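You operate a simulated robot arm through the tools that you are given. There is no shell and no other tool.

You run a simulated robot arm. Do the job below in one go: nothing can be reset, and whatever is moved stays where it is left.

TASK
Link OUT 3 to B with the green adapter and the yellow lead.
Fine: adapter in OUT 3, dial at 3, blue tester on, LINK lit; the red lead stays in A and IN, the white one in its holes.

It is judged by the outcome, as a careful person would: the job done as asked, and still so three seconds after it is handed in. It fails if anything else is knocked over, pushed out of place, dropped, spilled or broken.

THE ROBOT
A 6-joint arm with a fingered hand, fixed in place. Base frame: the origin is on the floor under the middle of its stand, x ahead of it, y to its left, z up. Readings come in m, degrees, newtons and seconds.
With the tool pointing down near the work surface it reaches from about 0.3 to 0.82 m from the base axis. Its first joint turns from -166.0 to 166.0 degrees. Payload 4 kg.
The tool frame sits at the grasp point between the pads (the TCP): z along the fingers, y along the line on which they close. The tips reach 0.026 m beyond it. The gripper opens to 0.132 m; its body begins 0.073 m behind the TCP. The gripper is a hand of 5 fingers: y runs from the thumb to the fingers, the wrist lies at [0, 0, -0.239] in the tool frame.
Orientation is told as [roll, pitch, yaw] about the base's x, y, z axes, in that order, counted from this pose: with the fingers straight down and closing along the base's y, the tool's x points along the base's -x, its y along +y and its z along -z.

THE INTERFACE
- The arm moves only by the tool servo_tool. Its argument "deltas" is a list of rows, each an object (a shift or turn left out is 0) with "translation": the shift along the base's x, y, z in units of 30 mm (1.0 is 30 mm), a list of three; "angular": the turn, a rotation vector about the base's x, y, z in units of 5 degrees (1.0 is 5 degrees), a list of three. In form: [{"translation": [dx, dy, dz], "angular": [rx, ry, rz]}, ...]. A call has 1 to 20 rows; each row shifts and turns the commanded pose from where the row before left it. A call with a number of a shift or a turn outside -1 to 1 is refused whole. Rows are played at 5 a second. More than 0.05 m and 8.6 degrees between two rows, and nothing of the call is played. Where a pose cannot be reached the arm comes as near as it can. A force on the tool above 40 N (or 10 N above the force at the start of the call, whichever is more), or a blocked arm, ends the call early, and 0.2 s more pass. In this call time passes only in rows, and 0.2 s behind the last. The reply holds the time, the measured pose of the TCP, the force on the tool along the base axes, the opening and the grip force, in the units named above and with some noise, with the torque about the TCP (base axes, N m) and any sound that the robot's microphone picked up.
- Cameras (640 x 400 px; columns grow to the right, rows downward): "scene" is fixed at [0.0514, -0.651, 1.4448]; the picture's right is [0.82, -0.57, 0.00], its down [-0.26, -0.38, -0.89] and it looks along [0.51, 0.73, -0.46] (base axes); focal length 356 px, centre (320, 200). "wrist" rides on the gripper at [0.085, 0.002, -0.097] in the tool frame; the picture's right is [-0.02, 1.00, 0.00], its down [-0.75, -0.02, -0.66] and it looks along [-0.66, -0.01, 0.75] (tool axes); focal length 270 px, centre (320, 200). There is no depth. A picture from a camera that has moved, and an enlarged one, comes with that camera's place and axes in the base frame and with its lens.
- grab_frame(camera): a new picture of that camera. The clock stands still meanwhile.
- set_fingers(finger1, finger2, finger3, finger4, thumb_bend): sets how far each is bent, from 0 (flat) to 1 (curled in); at 0.3 the hand is open as for a grip, at 0.7 the pads meet at the TCP. One left out holds its place. A second passes; each finger stops where it meets its share of the squeeze, and holds until it gets a number again. It is the only way to open and close the hand. It gives what a move gives, with no picture; readings hold the bend of each and the force on the fingers (four entries, about 0 where the hand has none), thumb and palm.
- enlarge(camera, box): a new picture of the part [left, top, right, bottom] of that camera's present view, enlarged. The clock stands still meanwhile.
- sign_off(): hands the job in; it is judged then, once.

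Nothing tells you positions but the pictures and the camera data. Unless the task says otherwise, let go and move clear before handing in.

The tools are called as a command line: name --argument value ..., lists and objects as JSON in quotes. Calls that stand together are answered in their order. servo_tool: Moves the arm, as the interface text tells. Its arguments: {"type":"object","properties":{"deltas":{"type":"array","items":{"type":"object","properties":{"translation":{"type":"array","items":{"type":"number"}},"angular":{"type":"array","items":{"type":"number"}}}}}},"required":["deltas"]} The other tools are called the same way: set_fingers (finger1, finger2, finger3, finger4, thumb_bend) moves the fingers one by one; grab_frame (camera) takes a picture; enlarge (camera, box) takes an enlarged picture of a part of a camera's view; sign_off () hands the job in.

At the start:

```text
time: 0.0
tcp_pos: [0.4459, 0.1639, 1.2381]
tcp_rot: [0.0, 0.1, 0.0]
ft_force: [0.6, 0.5, 0.3]
torque: [0.0, -0.03, 0.0]
gripper_width: 0.1318
grasp_force: 0.0
shape: jaw
bend: [0.3, 0.3, 0.3, 0.3, 0.3]
finger forces: [0.1, 0.0, 0.0, 0.1, 0.1, 0.0]
```

scene: 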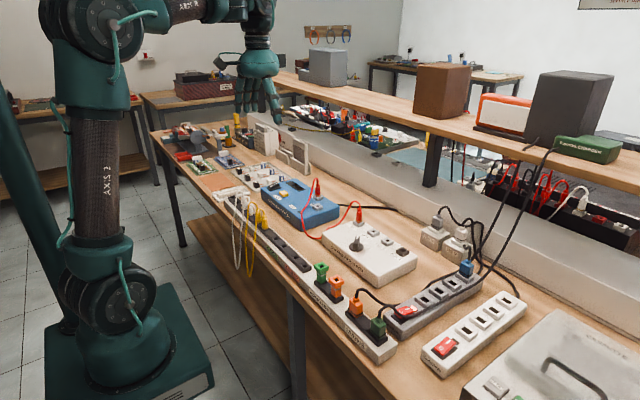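
wrist: 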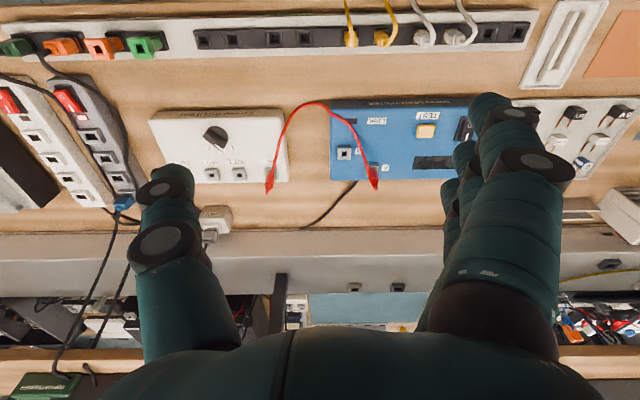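

I see a workbench with a blue tester, a white dial box, a rack strip with yellow/white leads and orange/green adapters. I'll look closer at all the parts before moving.

enlarge --camera "scene" --box '[220, 160, 420, 285]'

enlarge --camera "scene" --box '[290, 240, 450, 365]'

enlarge --camera "wrist" --box '[0, 0, 200, 125]'

enlarge --camera "wrist" --box '[140, 80, 300, 200]'

enlarge --camera "wrist" --box '[300, 80, 500, 200]'

enlarge --camera "wrist" --box '[320, 0, 560, 80]'

```text
3.20 times, centred on (320, 222) of scene
camera zoom: at [0.0514, -0.651, 1.4448], right [0.82, -0.57, 0.0], down [-0.26, -0.38, -0.89], along [0.51, 0.73, -0.46], focal length 1138 px, centre (320, 128)
```

zoom: 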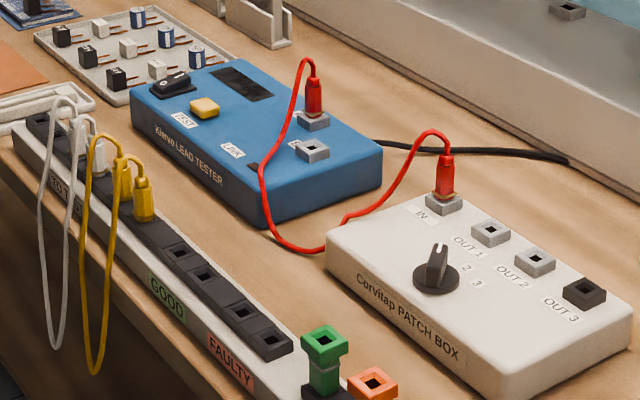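

```text
3.20 times, centred on (370, 302) of scene
camera zoom: at [0.0514, -0.651, 1.4448], right [0.82, -0.57, 0.0], down [-0.26, -0.38, -0.89], along [0.51, 0.73, -0.46], focal length 1138 px, centre (160, -128)
```

zoom: 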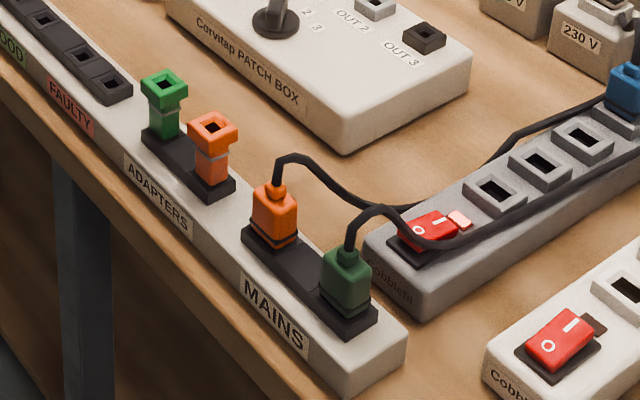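

```text
3.20 times, centred on (100, 62) of wrist
camera zoom: at [0.3606, 0.1669, 1.3357], right [0.02, 1.0, 0.0], down [0.75, -0.02, 0.66], along [0.66, -0.01, -0.75], focal length 865 px, centre (1024, 640)
```

zoom: 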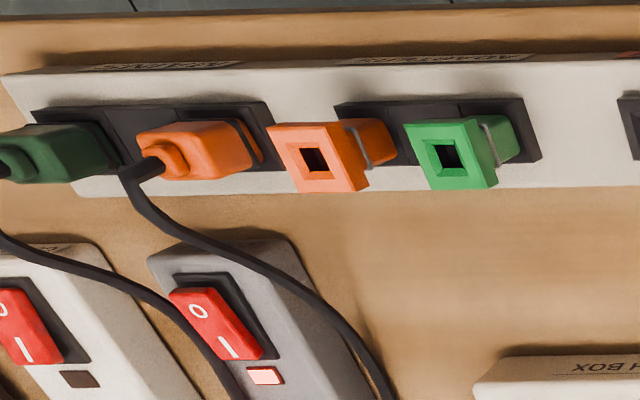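

```text
3.33 times, centred on (220, 140) of wrist
camera zoom: at [0.3606, 0.1669, 1.3357], right [0.02, 1.0, 0.0], down [0.75, -0.02, 0.66], along [0.66, -0.01, -0.75], focal length 901 px, centre (653, 400)
```

zoom: 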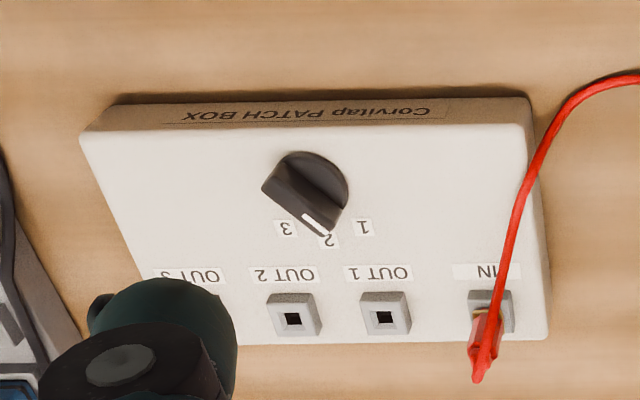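

```text
3.20 times, centred on (400, 140) of wrist
camera zoom: at [0.3606, 0.1669, 1.3357], right [0.02, 1.0, 0.0], down [0.75, -0.02, 0.66], along [0.66, -0.01, -0.75], focal length 865 px, centre (64, 392)
```

zoom: 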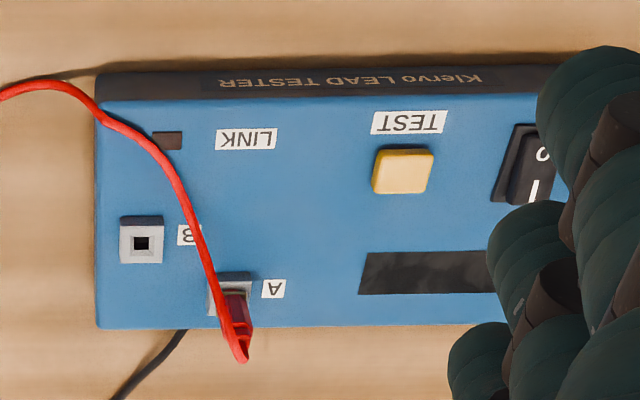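

```text
2.67 times, centred on (440, 40) of wrist
camera zoom: at [0.3606, 0.1669, 1.3357], right [0.02, 1.0, 0.0], down [0.75, -0.02, 0.66], along [0.66, -0.01, -0.75], focal length 721 px, centre (0, 627)
```

zoom: 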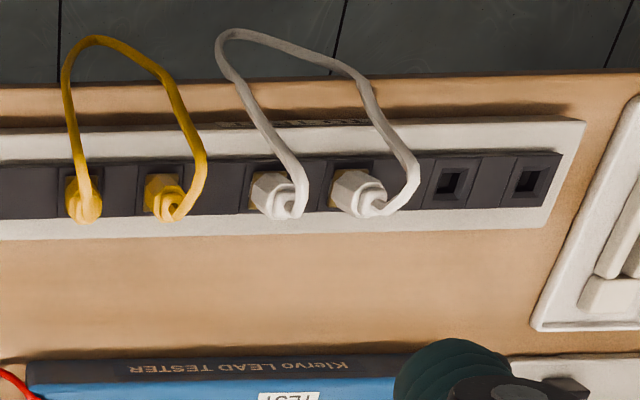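

I see the green adapter at about (0.447,-0.086,0.909), OUT 2 at about (0.692,-0.064,0.873), and B at about (0.640,0.210,0.880). The dial points at 2. I want closer pictures of the tester switch, the rack plugs and the mains wiring.

enlarge --camera "scene" --box '[225, 165, 345, 240]'

enlarge --camera "scene" --box '[205, 180, 325, 290]'

enlarge --camera "scene" --box '[380, 180, 540, 290]'

enlarge --camera "scene" --box '[320, 205, 420, 280]'

enlarge --camera "scene" --box '[300, 250, 360, 310]'

```text
5.33 times, centred on (285, 202) of scene
camera zoom: at [0.0514, -0.651, 1.4448], right [0.82, -0.57, 0.0], down [-0.26, -0.38, -0.89], along [0.51, 0.73, -0.46], focal length 1896 px, centre (507, 187)
```

zoom: 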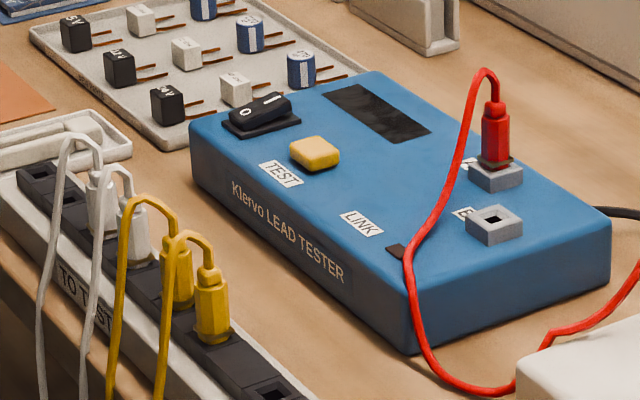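

```text
3.64 times, centred on (265, 235) of scene
camera zoom: at [0.0514, -0.651, 1.4448], right [0.82, -0.57, 0.0], down [-0.26, -0.38, -0.89], along [0.51, 0.73, -0.46], focal length 1293 px, centre (520, 73)
```

zoom: 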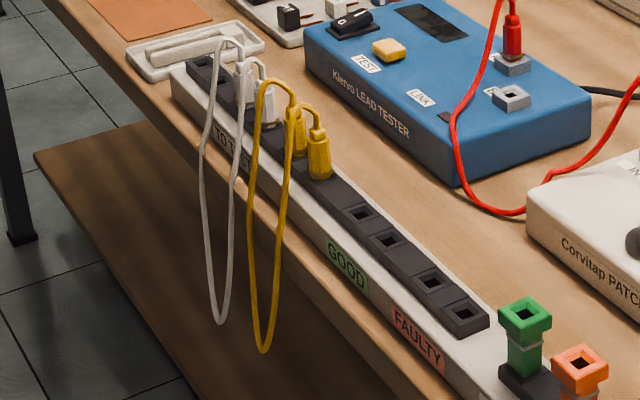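

```text
3.64 times, centred on (460, 235) of scene
camera zoom: at [0.0514, -0.651, 1.4448], right [0.82, -0.57, 0.0], down [-0.26, -0.38, -0.89], along [0.51, 0.73, -0.46], focal length 1293 px, centre (-189, 73)
```

zoom: 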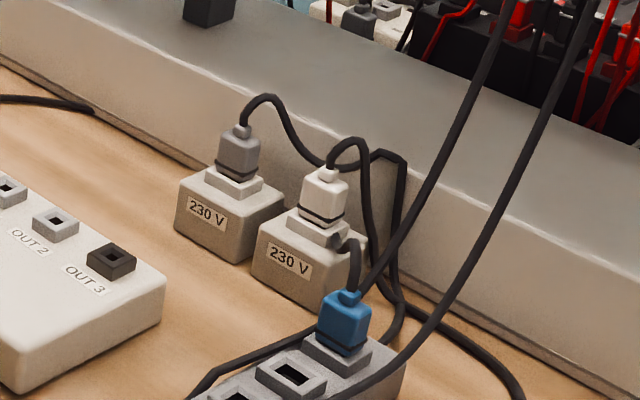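

```text
5.33 times, centred on (370, 242) of scene
camera zoom: at [0.0514, -0.651, 1.4448], right [0.82, -0.57, 0.0], down [-0.26, -0.38, -0.89], along [0.51, 0.73, -0.46], focal length 1896 px, centre (53, -27)
```

zoom: 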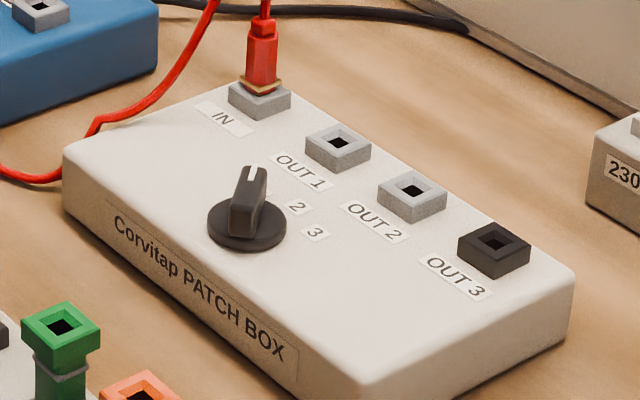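

```text
6.67 times, centred on (330, 280) of scene
camera zoom: at [0.0514, -0.651, 1.4448], right [0.82, -0.57, 0.0], down [-0.26, -0.38, -0.89], along [0.51, 0.73, -0.46], focal length 2370 px, centre (253, -333)
```

zoom: 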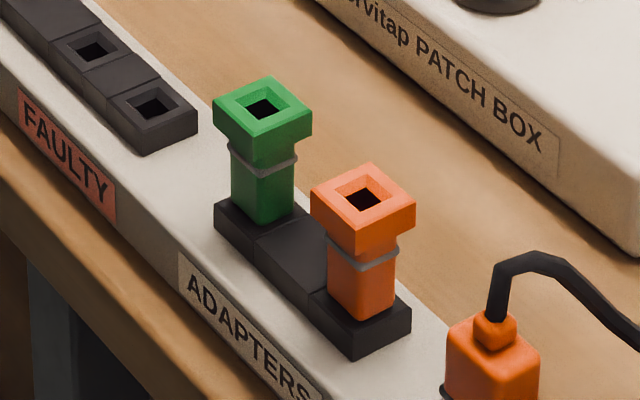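

The dial mark seems to point at 1 (toward +x+y), and the adapter is a T shape with a wider socket head. Next I test the fingers in free air, to learn which finger is which and how thick they are.

set_fingers --finger1 0.7 --finger2 0.3 --finger3 0.0 --finger4 1.0 --thumb_bend 0.7

grab_frame --camera "wrist"

enlarge --camera "scene" --box '[200, 30, 310, 140]'

```text
time: 1.0
tcp_pos: [0.4445, 0.1648, 1.2385]
tcp_rot: [0.0, 0.1, 0.0]
ft_force: [-0.1, 0.4, 0.2]
torque: [-0.01, -0.01, -0.01]
gripper_width: 0.0245
grasp_force: 0.1
shape: fingers
bend: [0.7, 0.3, 0.0, 1.0, 0.7]
finger forces: [0.0, 0.0, 0.1, 0.0, 0.0, 0.0]
```

```text
taken
camera wrist: at [0.3606, 0.1669, 1.3357], right [0.02, 1.0, 0.0], down [0.75, -0.02, 0.66], along [0.66, -0.01, -0.75], focal length 270 px, centre (320, 200)
```

wrist: 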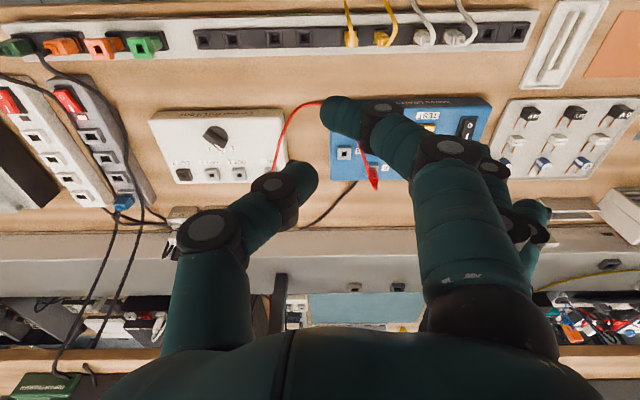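

```text
3.64 times, centred on (255, 85) of scene
camera zoom: at [0.0514, -0.651, 1.4448], right [0.82, -0.57, 0.0], down [-0.26, -0.38, -0.89], along [0.51, 0.73, -0.46], focal length 1293 px, centre (556, 618)
```

zoom: 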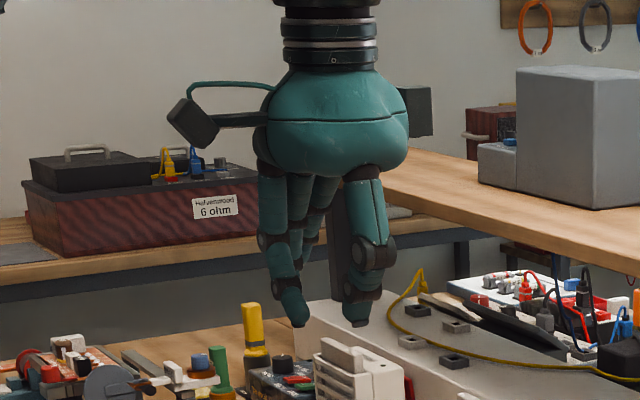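

Finger 1 is nearest to the camera (tool +x about 0.035), and the thumb sits at tool x≈0, facing fingers 2 and 3. Now I check how the hand looks with fingers 1 and 4 fully curled and fingers 2, 3 and the thumb ready for a pinch.

set_fingers --finger1 1.0 --finger2 0.5 --finger3 0.5 --finger4 1.0 --thumb_bend 0.5

grab_frame --camera "wrist"

enlarge --camera "scene" --box '[220, 50, 290, 140]'

```text
time: 2.0
tcp_pos: [0.4441, 0.1649, 1.2386]
tcp_rot: [0.1, 0.0, 0.1]
ft_force: [-0.1, 0.1, -0.6]
torque: [-0.01, 0.03, 0.01]
gripper_width: 0.0525
grasp_force: 0.0
shape: fingers
bend: [1.0, 0.5, 0.5, 1.0, 0.5]
finger forces: [0.1, 0.0, 0.0, 0.1, 0.0, 0.0]
```

```text
taken
camera wrist: at [0.3606, 0.1669, 1.3357], right [0.02, 1.0, 0.0], down [0.75, -0.02, 0.66], along [0.66, -0.01, -0.75], focal length 270 px, centre (320, 200)
```

wrist: 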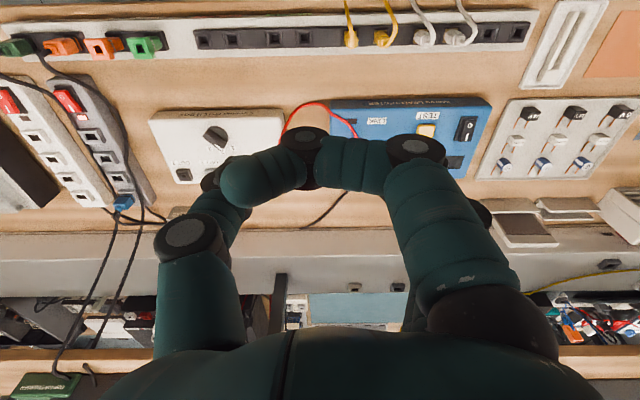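

```text
4.44 times, centred on (255, 95) of scene
camera zoom: at [0.0514, -0.651, 1.4448], right [0.82, -0.57, 0.0], down [-0.26, -0.38, -0.89], along [0.51, 0.73, -0.46], focal length 1580 px, centre (609, 667)
```

zoom: 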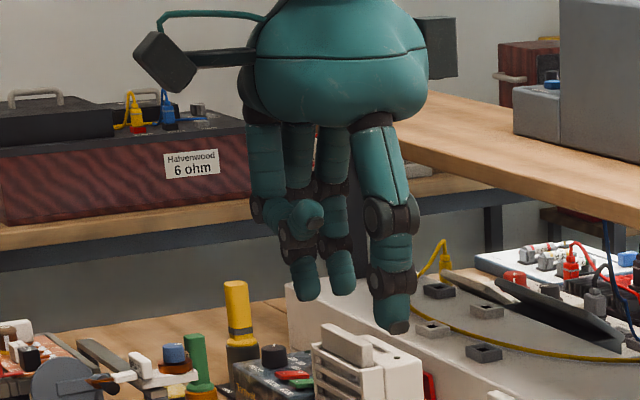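

set_fingers --finger1 0.0 --finger2 0.6 --finger3 0.6 --finger4 0.0 --thumb_bend 0.6

grab_frame --camera "wrist"

enlarge --camera "scene" --box '[220, 50, 290, 140]'

```text
time: 3.0
tcp_pos: [0.4438, 0.1646, 1.2383]
tcp_rot: [0.1, 0.0, 0.1]
ft_force: [-0.6, -0.6, 0.4]
torque: [0.01, 0.02, -0.03]
gripper_width: 0.1208
grasp_force: 0.2
shape: fingers
bend: [0.0, 0.6, 0.6, 0.0, 0.6]
finger forces: [0.0, 0.1, 0.1, 0.0, 0.0, 0.0]
```

```text
taken
camera wrist: at [0.3606, 0.1669, 1.3357], right [0.02, 1.0, 0.0], down [0.75, -0.02, 0.66], along [0.66, -0.01, -0.75], focal length 270 px, centre (320, 200)
```

wrist: 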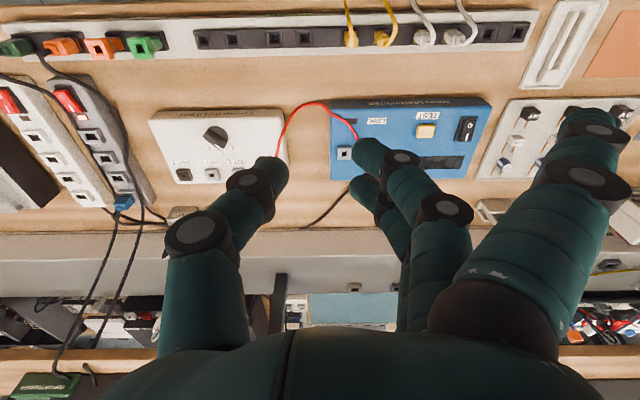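

```text
4.44 times, centred on (255, 95) of scene
camera zoom: at [0.0514, -0.651, 1.4448], right [0.82, -0.57, 0.0], down [-0.26, -0.38, -0.89], along [0.51, 0.73, -0.46], focal length 1580 px, centre (609, 667)
```

zoom: 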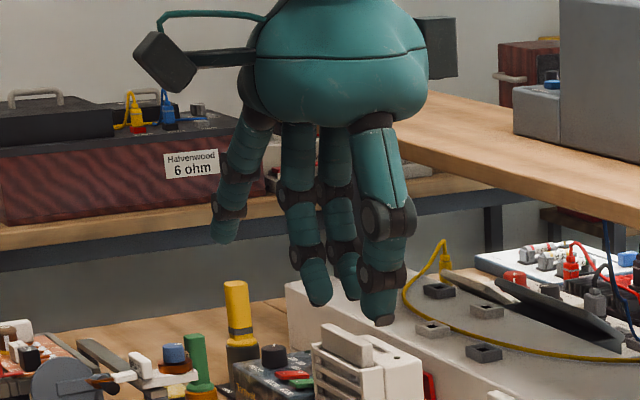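

Flat fingers splay outward by about 85 mm and sit about 20 mm higher than the pinching tips, so fingers 2, 3 and thumb can pinch while 1 and 4 stay flat. Now I move over the patch box to view the dial and OUT 3 closely.

servo_tool --deltas '[{"translation": [0.6, -0.9, -0.8]}, {"translation": [0.6, -0.9, -0.8]}, {"translation": [0.6, -0.9, -0.8]}, {"translation": [0.6, -0.9, -0.8]}, {"translation": [0.6, -0.9, -0.8]}, {"translation": [0.6, -0.9, -0.8]}, {"translation": [0.6, -0.9, -0.8]}]'

set_fingers --finger1 0.0 --finger2 0.0 --finger3 0.0 --finger4 0.0 --thumb_bend 0.0

grab_frame --camera "wrist"

grab_frame --camera "scene"

```text
time: 4.6
tcp_pos: [0.5724, -0.0256, 1.0716]
tcp_rot: [0.0, -0.1, -0.1]
ft_force: [0.1, 0.7, 0.0]
torque: [0.02, 0.02, 0.01]
gripper_width: 0.1209
grasp_force: 0.0
shape: fingers
bend: [0.0, 0.6, 0.6, 0.0, 0.6]
finger forces: [0.0, 0.0, 0.1, 0.1, 0.0, 0.0]
```

```text
time: 5.6
tcp_pos: [0.5725, -0.025, 1.0708]
tcp_rot: [0.1, 0.1, 0.0]
ft_force: [-0.6, -0.1, 0.2]
torque: [0.0, 0.02, 0.01]
gripper_width: 0.1833
grasp_force: 0.1
shape: fingers
bend: [0.0, 0.0, 0.0, 0.0, 0.01]
finger forces: [0.0, 0.1, 0.0, 0.0, 0.0, 0.1]
```

```text
taken
camera wrist: at [0.4884, -0.0222, 1.1679], right [0.02, 1.0, 0.0], down [0.75, -0.02, 0.66], along [0.66, -0.01, -0.75], focal length 270 px, centre (320, 200)
```

wrist: 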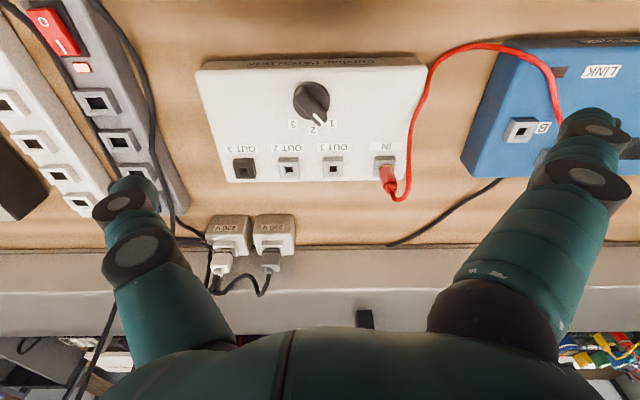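

```text
taken
```

scene: 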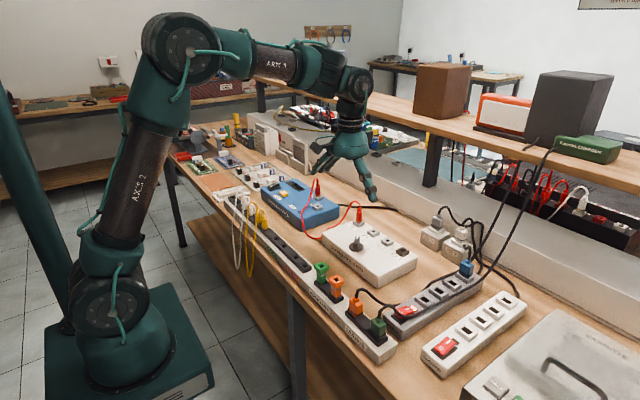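

enlarge --camera "wrist" --box '[190, 50, 440, 206]'

enlarge --camera "wrist" --box '[270, 70, 370, 135]'

enlarge --camera "scene" --box '[300, 120, 400, 210]'

```text
2.56 times, centred on (315, 128) of wrist
camera zoom: at [0.4884, -0.0222, 1.1679], right [0.02, 1.0, 0.0], down [0.75, -0.02, 0.66], along [0.66, -0.01, -0.75], focal length 692 px, centre (333, 384)
```

zoom: 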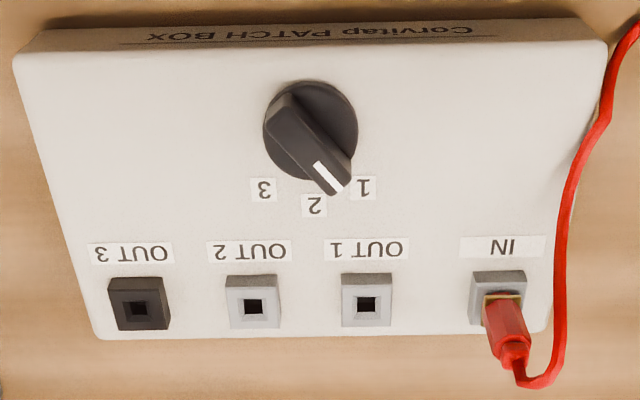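

```text
6.15 times, centred on (320, 102) of wrist
camera zoom: at [0.4884, -0.0222, 1.1679], right [0.02, 1.0, 0.0], down [0.75, -0.02, 0.66], along [0.66, -0.01, -0.75], focal length 1663 px, centre (320, 800)
```

zoom: 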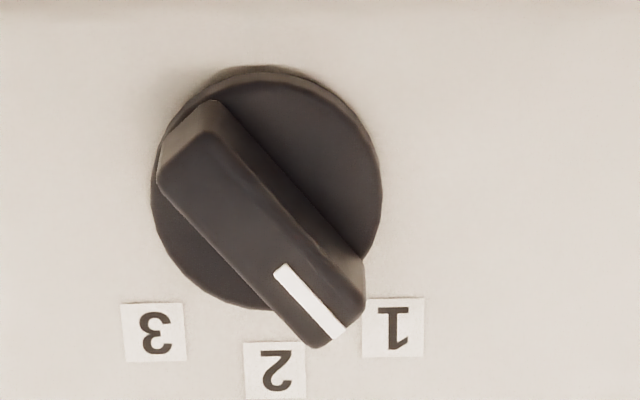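

```text
4.44 times, centred on (350, 165) of scene
camera zoom: at [0.0514, -0.651, 1.4448], right [0.82, -0.57, 0.0], down [-0.26, -0.38, -0.89], along [0.51, 0.73, -0.46], focal length 1580 px, centre (187, 356)
```

zoom: 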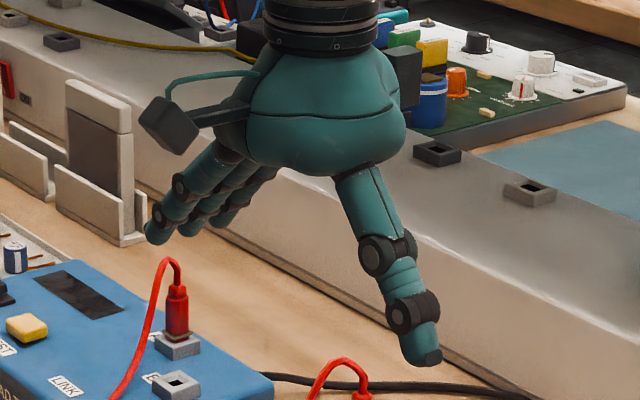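

The dial centre is at about (0.605,-0.033) with its mark at 1 (labels 40° apart), and OUT 3 is at about (0.6935,-0.125,0.873). I turn the hand +40° over the dial so its closing direction is square to the ridge.

servo_tool --deltas '[{"translation": [0.135, -0.033, -0.42], "angular": [0, 0, 1]}, {"translation": [0.135, -0.033, -0.42], "angular": [0, 0, 1]}, {"translation": [0.135, -0.033, -0.42], "angular": [0, 0, 1]}, {"translation": [0.135, -0.033, -0.42], "angular": [0, 0, 1]}, {"translation": [0.135, -0.033, -0.42], "angular": [0, 0, 1]}, {"translation": [0.135, -0.033, -0.42], "angular": [0, 0, 1]}, {"translation": [0.135, -0.033, -0.42], "angular": [0, 0, 1]}, {"translation": [0.135, -0.033, -0.42], "angular": [0, 0, 1]}]'

set_fingers --finger2 0.5 --finger3 0.5 --thumb_bend 0.5

grab_frame --camera "wrist"

enlarge --camera "scene" --box '[280, 150, 440, 290]'

```text
time: 7.4
tcp_pos: [0.6028, -0.0334, 0.9707]
tcp_rot: [0.0, -0.1, 40.0]
ft_force: [-0.2, -0.1, 0.6]
torque: [0.01, 0.01, 0.03]
gripper_width: 0.1833
grasp_force: 0.1
shape: fingers
bend: [0.0, 0.0, 0.0, 0.0, 0.01]
finger forces: [0.0, 0.0, 0.0, 0.0, 0.1, 0.0]
```

```text
time: 8.4
tcp_pos: [0.6036, -0.0338, 0.9701]
tcp_rot: [0.0, 0.0, 40.0]
ft_force: [-0.5, 0.1, 0.3]
torque: [-0.01, -0.01, -0.02]
gripper_width: 0.1375
grasp_force: 0.0
shape: fingers
bend: [0.0, 0.5, 0.5, 0.0, 0.5]
finger forces: [0.0, 0.1, 0.0, 0.1, 0.0, 0.1]
```

```text
taken
camera wrist: at [0.538, -0.0855, 1.0679], right [-0.63, 0.78, 0.0], down [0.59, 0.47, 0.66], along [0.51, 0.41, -0.75], focal length 270 px, centre (320, 200)
```

wrist: 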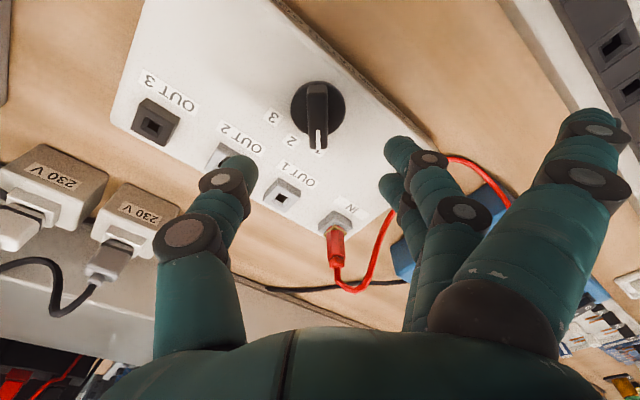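

```text
2.86 times, centred on (360, 220) of scene
camera zoom: at [0.0514, -0.651, 1.4448], right [0.82, -0.57, 0.0], down [-0.26, -0.38, -0.89], along [0.51, 0.73, -0.46], focal length 1016 px, centre (206, 143)
```

zoom: 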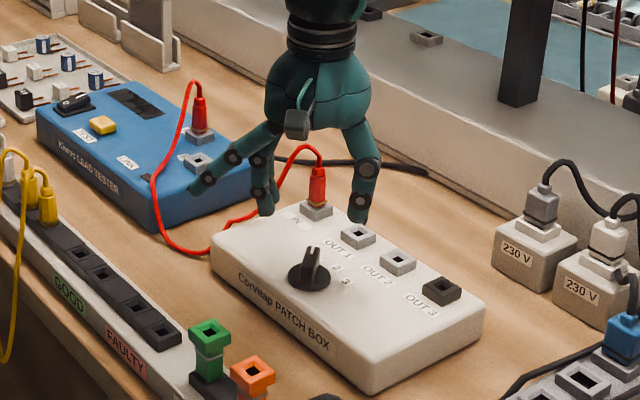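

The ridge is lined up between thumb and fingers. I curl fingers 1 and 4 so they stay clear of the red cord, then lower to the ridge.

set_fingers --finger1 1.0 --finger4 1.0

servo_tool --deltas '[{"translation": [0.04, 0.03, -0.7]}, {"translation": [0, 0, -0.7]}, {"translation": [0, 0, -0.5]}, {"translation": [0, 0, -0.3]}]'

grab_frame --camera "wrist"

enlarge --camera "scene" --box '[310, 180, 430, 280]'

```text
time: 9.4
tcp_pos: [0.602, -0.034, 0.9701]
tcp_rot: [0.1, 0.1, 40.0]
ft_force: [0.7, -0.5, -0.4]
torque: [0.0, -0.03, 0.01]
gripper_width: 0.0528
grasp_force: 0.0
shape: fingers
bend: [1.0, 0.5, 0.5, 1.0, 0.5]
finger forces: [0.0, 0.0, 0.0, 0.0, 0.0, 0.0]
```

```text
time: 10.4
tcp_pos: [0.6051, -0.031, 0.9028]
tcp_rot: [0.0, 0.1, 40.1]
ft_force: [-0.7, 0.4, -0.3]
torque: [0.0, 0.0, -0.03]
gripper_width: 0.0525
grasp_force: 0.0
shape: fingers
bend: [1.0, 0.5, 0.5, 1.0, 0.5]
finger forces: [0.1, 0.0, 0.1, 0.1, 0.0, 0.1]
```

```text
taken
camera wrist: at [0.5399, -0.0833, 1.0001], right [-0.63, 0.78, 0.0], down [0.59, 0.47, 0.66], along [0.51, 0.41, -0.75], focal length 270 px, centre (320, 200)
```

wrist: 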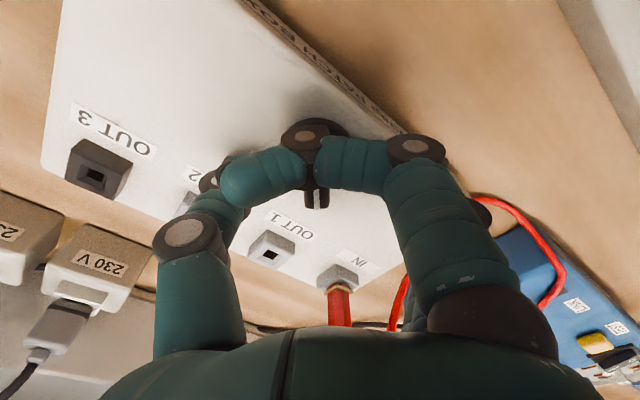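

```text
4.00 times, centred on (370, 230) of scene
camera zoom: at [0.0514, -0.651, 1.4448], right [0.82, -0.57, 0.0], down [-0.26, -0.38, -0.89], along [0.51, 0.73, -0.46], focal length 1422 px, centre (120, 80)
```

zoom: 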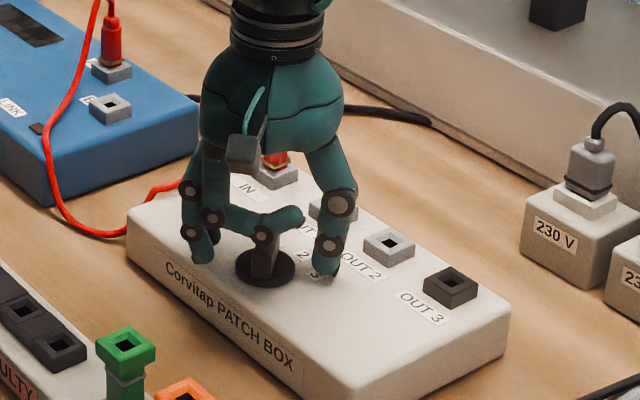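

The ridge sits between thumb and fingers 2/3 with no contact yet. I close the pinch on it.

set_fingers --finger2 0.68 --finger3 0.68 --thumb_bend 0.68

enlarge --camera "scene" --box '[310, 180, 430, 280]'

```text
time: 11.4
tcp_pos: [0.6045, -0.0299, 0.9039]
tcp_rot: [0.0, 0.1, 39.9]
ft_force: [0.3, -1.0, -2.2]
torque: [0.01, 0.04, 0.0]
gripper_width: 0.0452
grasp_force: 1.8
shape: fingers
bend: [1.0, 0.67, 0.67, 1.0, 0.67]
finger forces: [0.0, 0.5, 0.4, 0.0, 2.6, 0.0]
```

```text
4.00 times, centred on (370, 230) of scene
camera zoom: at [0.0514, -0.651, 1.4448], right [0.82, -0.57, 0.0], down [-0.26, -0.38, -0.89], along [0.51, 0.73, -0.46], focal length 1422 px, centre (120, 80)
```

zoom: 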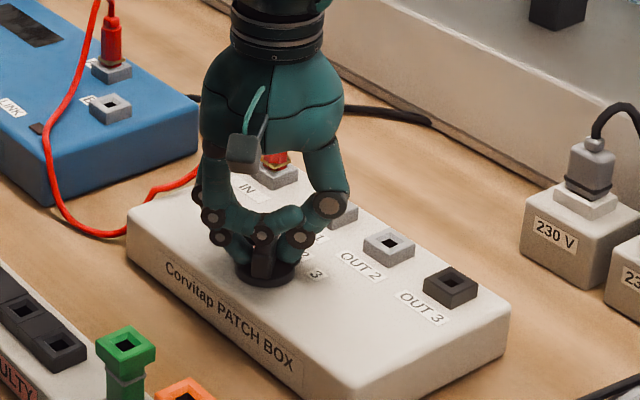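

The pinch holds the ridge lightly. I tighten a little and turn the first 40° clockwise toward 2, then check.

set_fingers --finger2 0.74 --finger3 0.74 --thumb_bend 0.72

servo_tool --deltas '[{"translation": [0.004, -0.004, 0], "angular": [0, 0, -1]}, {"translation": [0.004, -0.004, 0], "angular": [0, 0, -1]}, {"translation": [0.004, -0.004, 0], "angular": [0, 0, -1]}, {"translation": [0.004, -0.004, 0], "angular": [0, 0, -1]}, {"translation": [0.004, -0.004, 0], "angular": [0, 0, -1]}, {"translation": [0.004, -0.004, 0], "angular": [0, 0, -1]}, {"translation": [0.004, -0.004, 0], "angular": [0, 0, -1]}, {"translation": [0.004, -0.004, 0], "angular": [0, 0, -1]}]'

enlarge --camera "scene" --box '[310, 180, 430, 280]'

```text
time: 12.4
tcp_pos: [0.6047, -0.0316, 0.9036]
tcp_rot: [0.0, 0.0, 40.0]
ft_force: [-1.0, 1.7, -7.9]
torque: [0.01, 0.0, -0.02]
gripper_width: 0.045
grasp_force: 8.0
shape: fingers
bend: [1.0, 0.71, 0.71, 1.0, 0.68]
finger forces: [0.0, 4.8, 4.7, 0.0, 7.4, 0.0]
```

```text
time: 14.2
tcp_pos: [0.6059, -0.0336, 0.9033]
tcp_rot: [0.0, -0.1, -0.1]
ft_force: [10.7, 2.2, -6.7]
torque: [0.05, -0.17, 0.01]
gripper_width: 0.0453
grasp_force: 9.0
shape: fingers
bend: [1.0, 0.71, 0.71, 1.0, 0.68]
finger forces: [0.0, 5.1, 5.6, 0.0, 8.0, 0.0]
```

```text
4.00 times, centred on (370, 230) of scene
camera zoom: at [0.0514, -0.651, 1.4448], right [0.82, -0.57, 0.0], down [-0.26, -0.38, -0.89], along [0.51, 0.73, -0.46], focal length 1422 px, centre (120, 80)
```

zoom: 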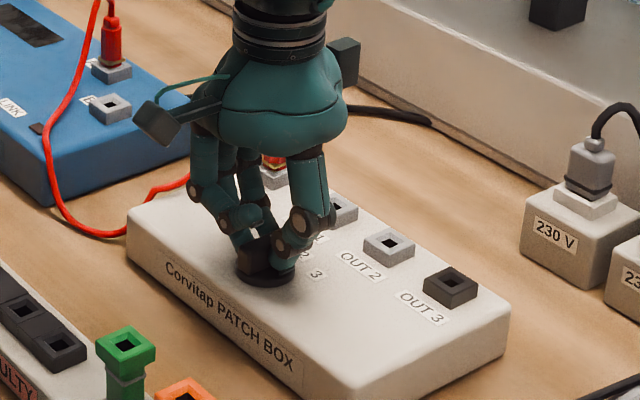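

servo_tool --deltas '[{"translation": [0.03, 0, 0], "angular": [0, 0, -1]}, {"translation": [0.02, 0, 0], "angular": [0, 0, -1]}, {"translation": [0.0, 0, 0], "angular": [0, 0, -1]}, {"translation": [0.0, 0, 0], "angular": [0, 0, -1]}]'

enlarge --camera "scene" --box '[310, 180, 430, 280]'

```text
time: 15.2
tcp_pos: [0.6067, -0.0333, 0.9045]
tcp_rot: [0.0, 0.0, -20.1]
ft_force: [3.0, -3.6, 0.4]
torque: [-0.06, -0.06, 0.03]
gripper_width: 0.0451
grasp_force: 9.3
shape: fingers
bend: [1.0, 0.72, 0.72, 1.0, 0.68]
finger forces: [0.0, 4.0, 4.3, 0.0, 10.7, 0.0]
```

```text
4.00 times, centred on (370, 230) of scene
camera zoom: at [0.0514, -0.651, 1.4448], right [0.82, -0.57, 0.0], down [-0.26, -0.38, -0.89], along [0.51, 0.73, -0.46], focal length 1422 px, centre (120, 80)
```

zoom: 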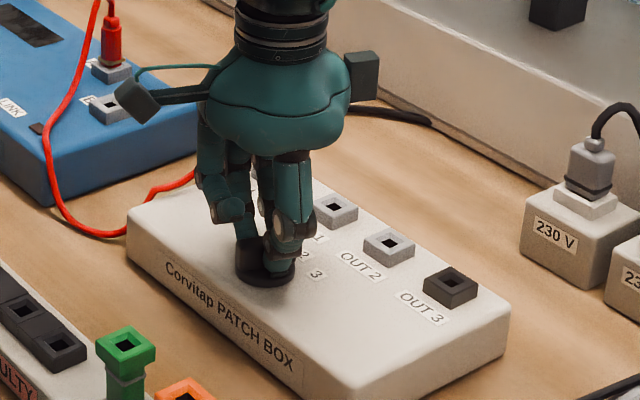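

servo_tool --deltas '[{"angular": [0, 0, -1]}, {"angular": [0, 0, -1]}, {"angular": [0, 0, -1]}, {"angular": [0, 0, -1]}]'

enlarge --camera "scene" --box '[310, 180, 430, 280]'

```text
time: 16.2
tcp_pos: [0.6059, -0.0329, 0.9037]
tcp_rot: [0.0, 0.0, -40.1]
ft_force: [6.6, -10.5, -1.3]
torque: [-0.22, -0.09, 0.09]
gripper_width: 0.045
grasp_force: 9.9
shape: fingers
bend: [1.0, 0.72, 0.72, 1.0, 0.68]
finger forces: [0.0, 3.8, 4.1, 0.0, 11.7, 0.0]
```

```text
4.00 times, centred on (370, 230) of scene
camera zoom: at [0.0514, -0.651, 1.4448], right [0.82, -0.57, 0.0], down [-0.26, -0.38, -0.89], along [0.51, 0.73, -0.46], focal length 1422 px, centre (120, 80)
```

zoom: 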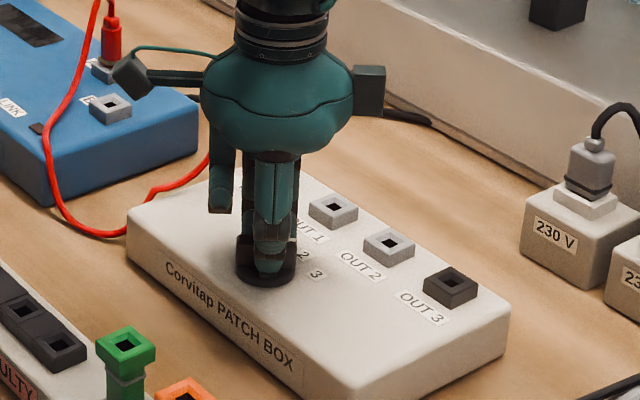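

The hand has turned the full 80°. I release and rise to check where the mark points.

set_fingers --finger2 0.5 --finger3 0.5 --thumb_bend 0.5

servo_tool --deltas '[{"translation": [0, 0, 0.5]}, {"translation": [0, 0, 1]}, {"translation": [0, 0, 1]}, {"translation": [0, 0, 1]}]'

grab_frame --camera "wrist"

enlarge --camera "scene" --box '[310, 180, 430, 280]'

```text
time: 17.2
tcp_pos: [0.6068, -0.0318, 0.9035]
tcp_rot: [0.1, -0.1, -39.9]
ft_force: [-0.3, 0.8, 0.2]
torque: [-0.03, 0.01, -0.02]
gripper_width: 0.0522
grasp_force: 0.1
shape: fingers
bend: [1.0, 0.5, 0.5, 1.0, 0.5]
finger forces: [0.1, 0.1, 0.0, 0.1, 0.0, 0.1]
```

```text
time: 18.2
tcp_pos: [0.6067, -0.0315, 1.0077]
tcp_rot: [-0.1, -0.1, -40.0]
ft_force: [0.6, 0.8, -0.2]
torque: [-0.01, -0.01, -0.02]
gripper_width: 0.0525
grasp_force: 0.1
shape: fingers
bend: [1.0, 0.5, 0.5, 1.0, 0.5]
finger forces: [0.1, 0.0, 0.0, 0.0, 0.0, 0.0]
```

```text
taken
camera wrist: at [0.5442, 0.026, 1.1057], right [0.66, 0.75, 0.0], down [0.57, -0.5, 0.66], along [0.49, -0.43, -0.75], focal length 270 px, centre (320, 200)
```

wrist: 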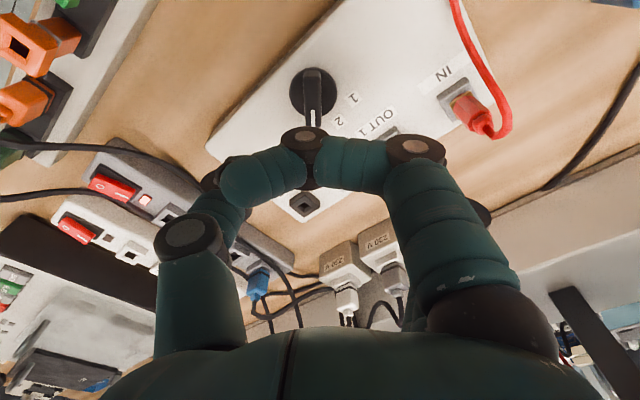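

```text
4.00 times, centred on (370, 230) of scene
camera zoom: at [0.0514, -0.651, 1.4448], right [0.82, -0.57, 0.0], down [-0.26, -0.38, -0.89], along [0.51, 0.73, -0.46], focal length 1422 px, centre (120, 80)
```

zoom: 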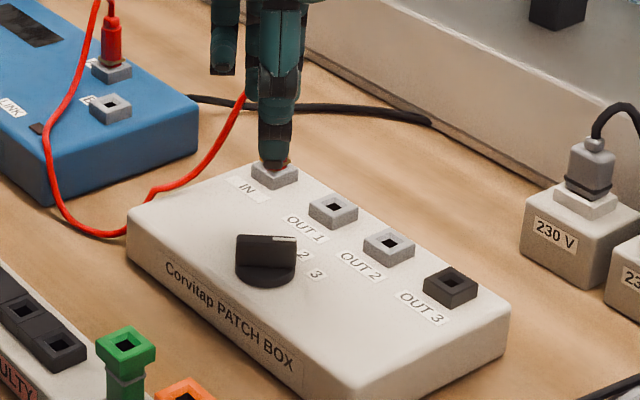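

The dial now looks turned to 3 (to be confirmed with a clear view later). I flatten the fingers, turn the hand back to yaw 0, and move above the tester's rocker at about (0.591,0.428,0.885).

servo_tool --deltas '[{"translation": [0, 0.3, 1], "angular": [0, 0, 1]}, {"translation": [0, 0.9, 0.3], "angular": [0, 0, 1]}, {"translation": [0, 0.9, 0], "angular": [0, 0, 1]}, {"translation": [0, 0.9, 0], "angular": [0, 0, 1]}, {"translation": [0, 0.9, 0], "angular": [0, 0, 1]}, {"translation": [0, 0.9, 0], "angular": [0, 0, 1]}, {"translation": [0, 0.9, 0], "angular": [0, 0, 1]}, {"translation": [0, 0.9, 0], "angular": [0, 0, 1]}, {"translation": [0, 0.9, 0]}, {"translation": [0, 0.9, 0]}, {"translation": [0, 0.9, 0]}, {"translation": [0, 0.9, 0]}, {"translation": [0, 0.9, 0]}, {"translation": [0, 0.9, 0]}]'

set_fingers --finger1 0.0 --finger2 0.0 --finger3 0.0 --finger4 0.0 --thumb_bend 0.0

grab_frame --camera "wrist"

grab_frame --camera "scene"

enlarge --camera "scene" --box '[310, 200, 410, 290]'

```text
time: 21.2
tcp_pos: [0.6079, 0.3278, 1.0469]
tcp_rot: [0.1, 0.0, -0.1]
ft_force: [0.5, -0.4, 0.7]
torque: [-0.01, 0.03, -0.02]
gripper_width: 0.0522
grasp_force: 0.1
shape: fingers
bend: [1.0, 0.5, 0.5, 1.0, 0.5]
finger forces: [0.0, 0.0, 0.0, 0.0, 0.0, 0.0]
```

```text
time: 22.2
tcp_pos: [0.6075, 0.3271, 1.0462]
tcp_rot: [0.0, 0.0, 0.0]
ft_force: [-0.7, 0.6, 0.4]
torque: [0.02, -0.01, 0.02]
gripper_width: 0.1833
grasp_force: 0.0
shape: fingers
bend: [0.0, 0.0, 0.0, 0.0, 0.01]
finger forces: [0.1, 0.0, 0.1, 0.0, 0.0, 0.0]
```

```text
taken
camera wrist: at [0.5239, 0.3289, 1.1436], right [0.02, 1.0, 0.0], down [0.75, -0.02, 0.66], along [0.66, -0.01, -0.75], focal length 270 px, centre (320, 200)
```

wrist: 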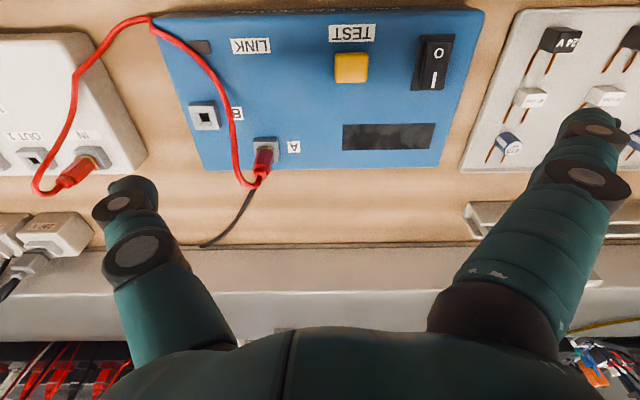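

```text
taken
```

scene: 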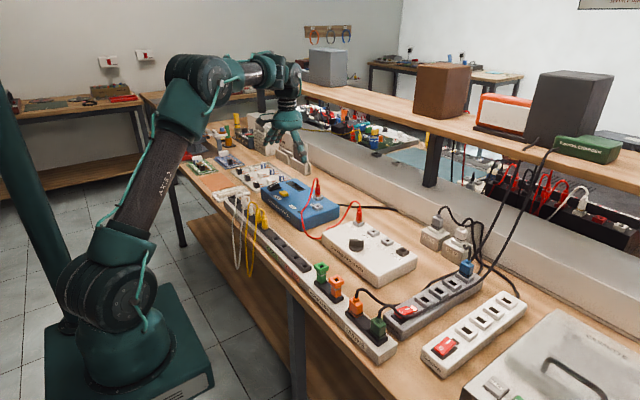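

```text
4.44 times, centred on (360, 245) of scene
camera zoom: at [0.0514, -0.651, 1.4448], right [0.82, -0.57, 0.0], down [-0.26, -0.38, -0.89], along [0.51, 0.73, -0.46], focal length 1580 px, centre (142, 0)
```

zoom: 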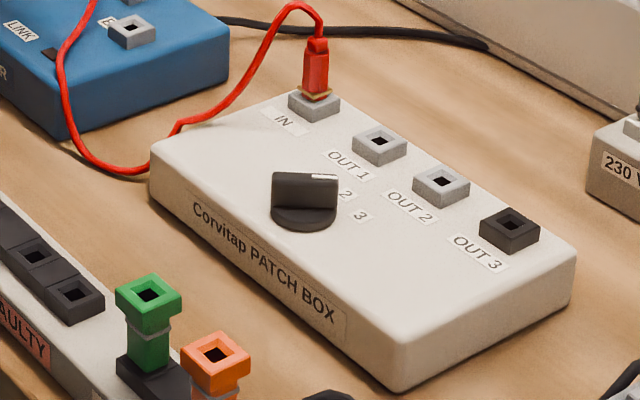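

enlarge --camera "wrist" --box '[390, 20, 480, 100]'

enlarge --camera "scene" --box '[255, 170, 315, 210]'

enlarge --camera "wrist" --box '[150, 0, 310, 200]'

```text
5.00 times, centred on (435, 60) of wrist
camera zoom: at [0.5239, 0.3289, 1.1436], right [0.02, 1.0, 0.0], down [0.75, -0.02, 0.66], along [0.66, -0.01, -0.75], focal length 1351 px, centre (-255, 900)
```

zoom: 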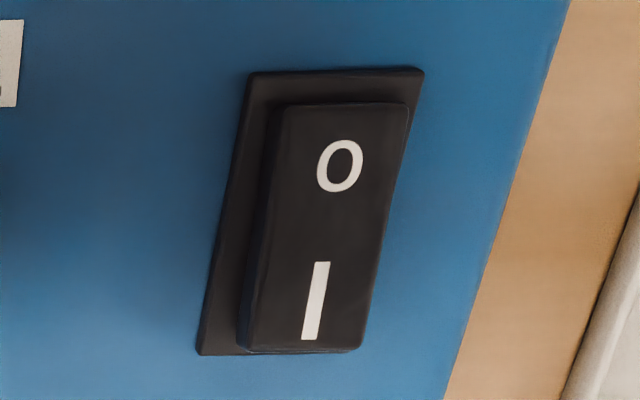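

```text
10.00 times, centred on (285, 190) of scene
camera zoom: at [0.0514, -0.651, 1.4448], right [0.82, -0.57, 0.0], down [-0.26, -0.38, -0.89], along [0.51, 0.73, -0.46], focal length 3555 px, centre (670, 300)
```

zoom: 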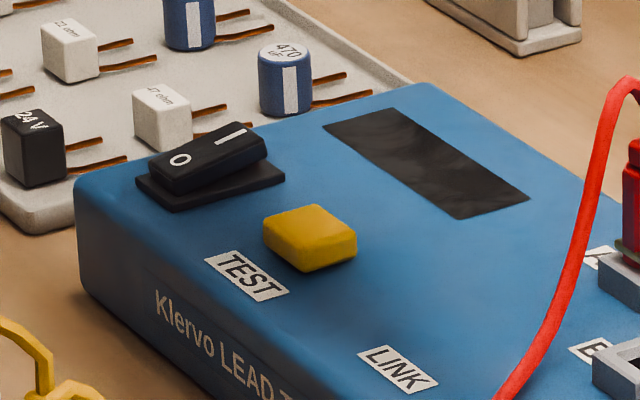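

```text
2.00 times, centred on (230, 100) of wrist
camera zoom: at [0.5239, 0.3289, 1.1436], right [0.02, 1.0, 0.0], down [0.75, -0.02, 0.66], along [0.66, -0.01, -0.75], focal length 541 px, centre (500, 400)
```

zoom: 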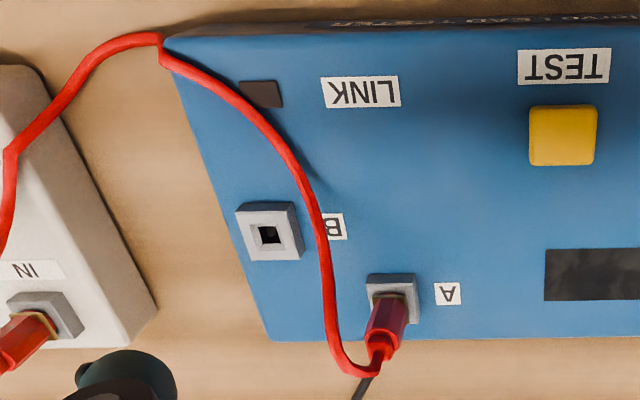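

The O side of the rocker is down, so the tester is off; the raised I end is at about (0.607,0.430,0.890). I bend only the thumb to act as a poker and come over that end.

set_fingers --thumb_bend 0.7

servo_tool --deltas '[{"translation": [0.0, 0.94, -0.6]}, {"translation": [0.0, 0.94, -0.6]}, {"translation": [0.0, 0.94, -0.6]}, {"translation": [0.0, 0.94, -0.6]}, {"translation": [0, 0, -0.6]}]'

grab_frame --camera "wrist"

enlarge --camera "scene" --box '[245, 130, 335, 210]'

```text
time: 23.2
tcp_pos: [0.6074, 0.3254, 1.0461]
tcp_rot: [-0.1, 0.0, 0.0]
ft_force: [0.4, 0.6, -1.1]
torque: [0.02, 0.0, 0.01]
gripper_width: 0.1052
grasp_force: 0.1
shape: fingers
bend: [0.0, 0.0, 0.0, 0.0, 0.7]
finger forces: [0.1, 0.0, 0.1, 0.0, 0.0, 0.1]
```

```text
time: 24.4
tcp_pos: [0.6073, 0.441, 0.959]
tcp_rot: [0.1, 0.0, 0.0]
ft_force: [0.1, 0.7, 0.8]
torque: [-0.03, -0.01, -0.02]
gripper_width: 0.1053
grasp_force: 0.0
shape: fingers
bend: [0.0, 0.0, 0.0, 0.0, 0.7]
finger forces: [0.0, 0.0, 0.0, 0.0, 0.1, 0.1]
```

```text
taken
camera wrist: at [0.5231, 0.4429, 1.0546], right [0.02, 1.0, 0.0], down [0.75, -0.02, 0.66], along [0.66, -0.01, -0.75], focal length 270 px, centre (320, 200)
```

wrist: 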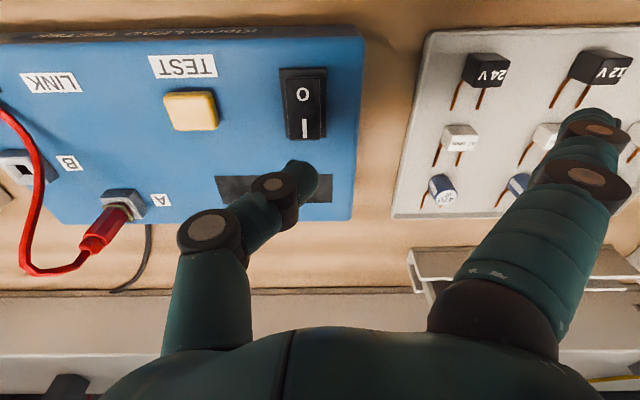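

```text
5.00 times, centred on (290, 170) of scene
camera zoom: at [0.0514, -0.651, 1.4448], right [0.82, -0.57, 0.0], down [-0.26, -0.38, -0.89], along [0.51, 0.73, -0.46], focal length 1778 px, centre (470, 350)
```

zoom: 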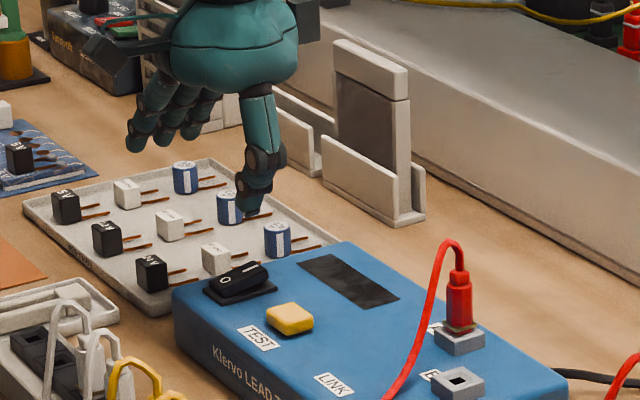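

The thumb tip is right above the I end. I lower it slowly to press.

servo_tool --deltas '[{"translation": [0, -0.03, -0.5]}, {"translation": [0, 0, -0.5]}, {"translation": [0, 0, -0.25]}, {"translation": [0, 0, -0.2]}, {"translation": [0, 0, -0.15]}]'

enlarge --camera "scene" --box '[245, 150, 335, 210]'

grab_frame --camera "wrist"

```text
time: 25.6
tcp_pos: [0.6068, 0.4392, 0.9118]
tcp_rot: [0.0, 0.0, -0.1]
ft_force: [0.6, -3.2, 11.5]
torque: [-0.2, 0.02, 0.05]
gripper_width: 0.1045
grasp_force: 5.6
shape: fingers
bend: [0.0, 0.0, 0.0, 0.0, 0.7]
finger forces: [0.0, 0.0, 0.0, 0.0, 11.2, 0.0]
heard: click
```

```text
6.67 times, centred on (290, 180) of scene
camera zoom: at [0.0514, -0.651, 1.4448], right [0.82, -0.57, 0.0], down [-0.26, -0.38, -0.89], along [0.51, 0.73, -0.46], focal length 2370 px, centre (520, 333)
```

zoom: 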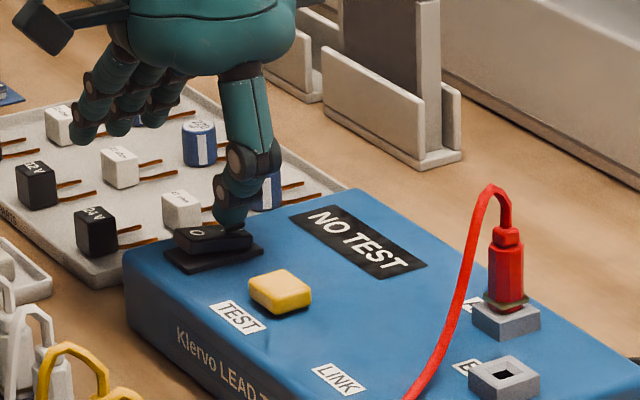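

```text
taken
camera wrist: at [0.5229, 0.4415, 1.008], right [0.02, 1.0, 0.0], down [0.75, -0.02, 0.66], along [0.66, -0.01, -0.75], focal length 270 px, centre (320, 200)
```

wrist: 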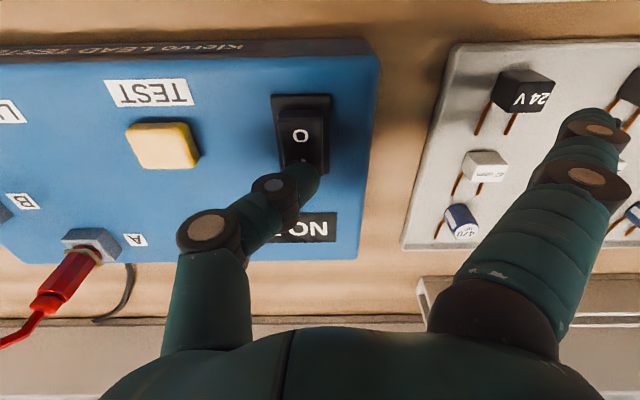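

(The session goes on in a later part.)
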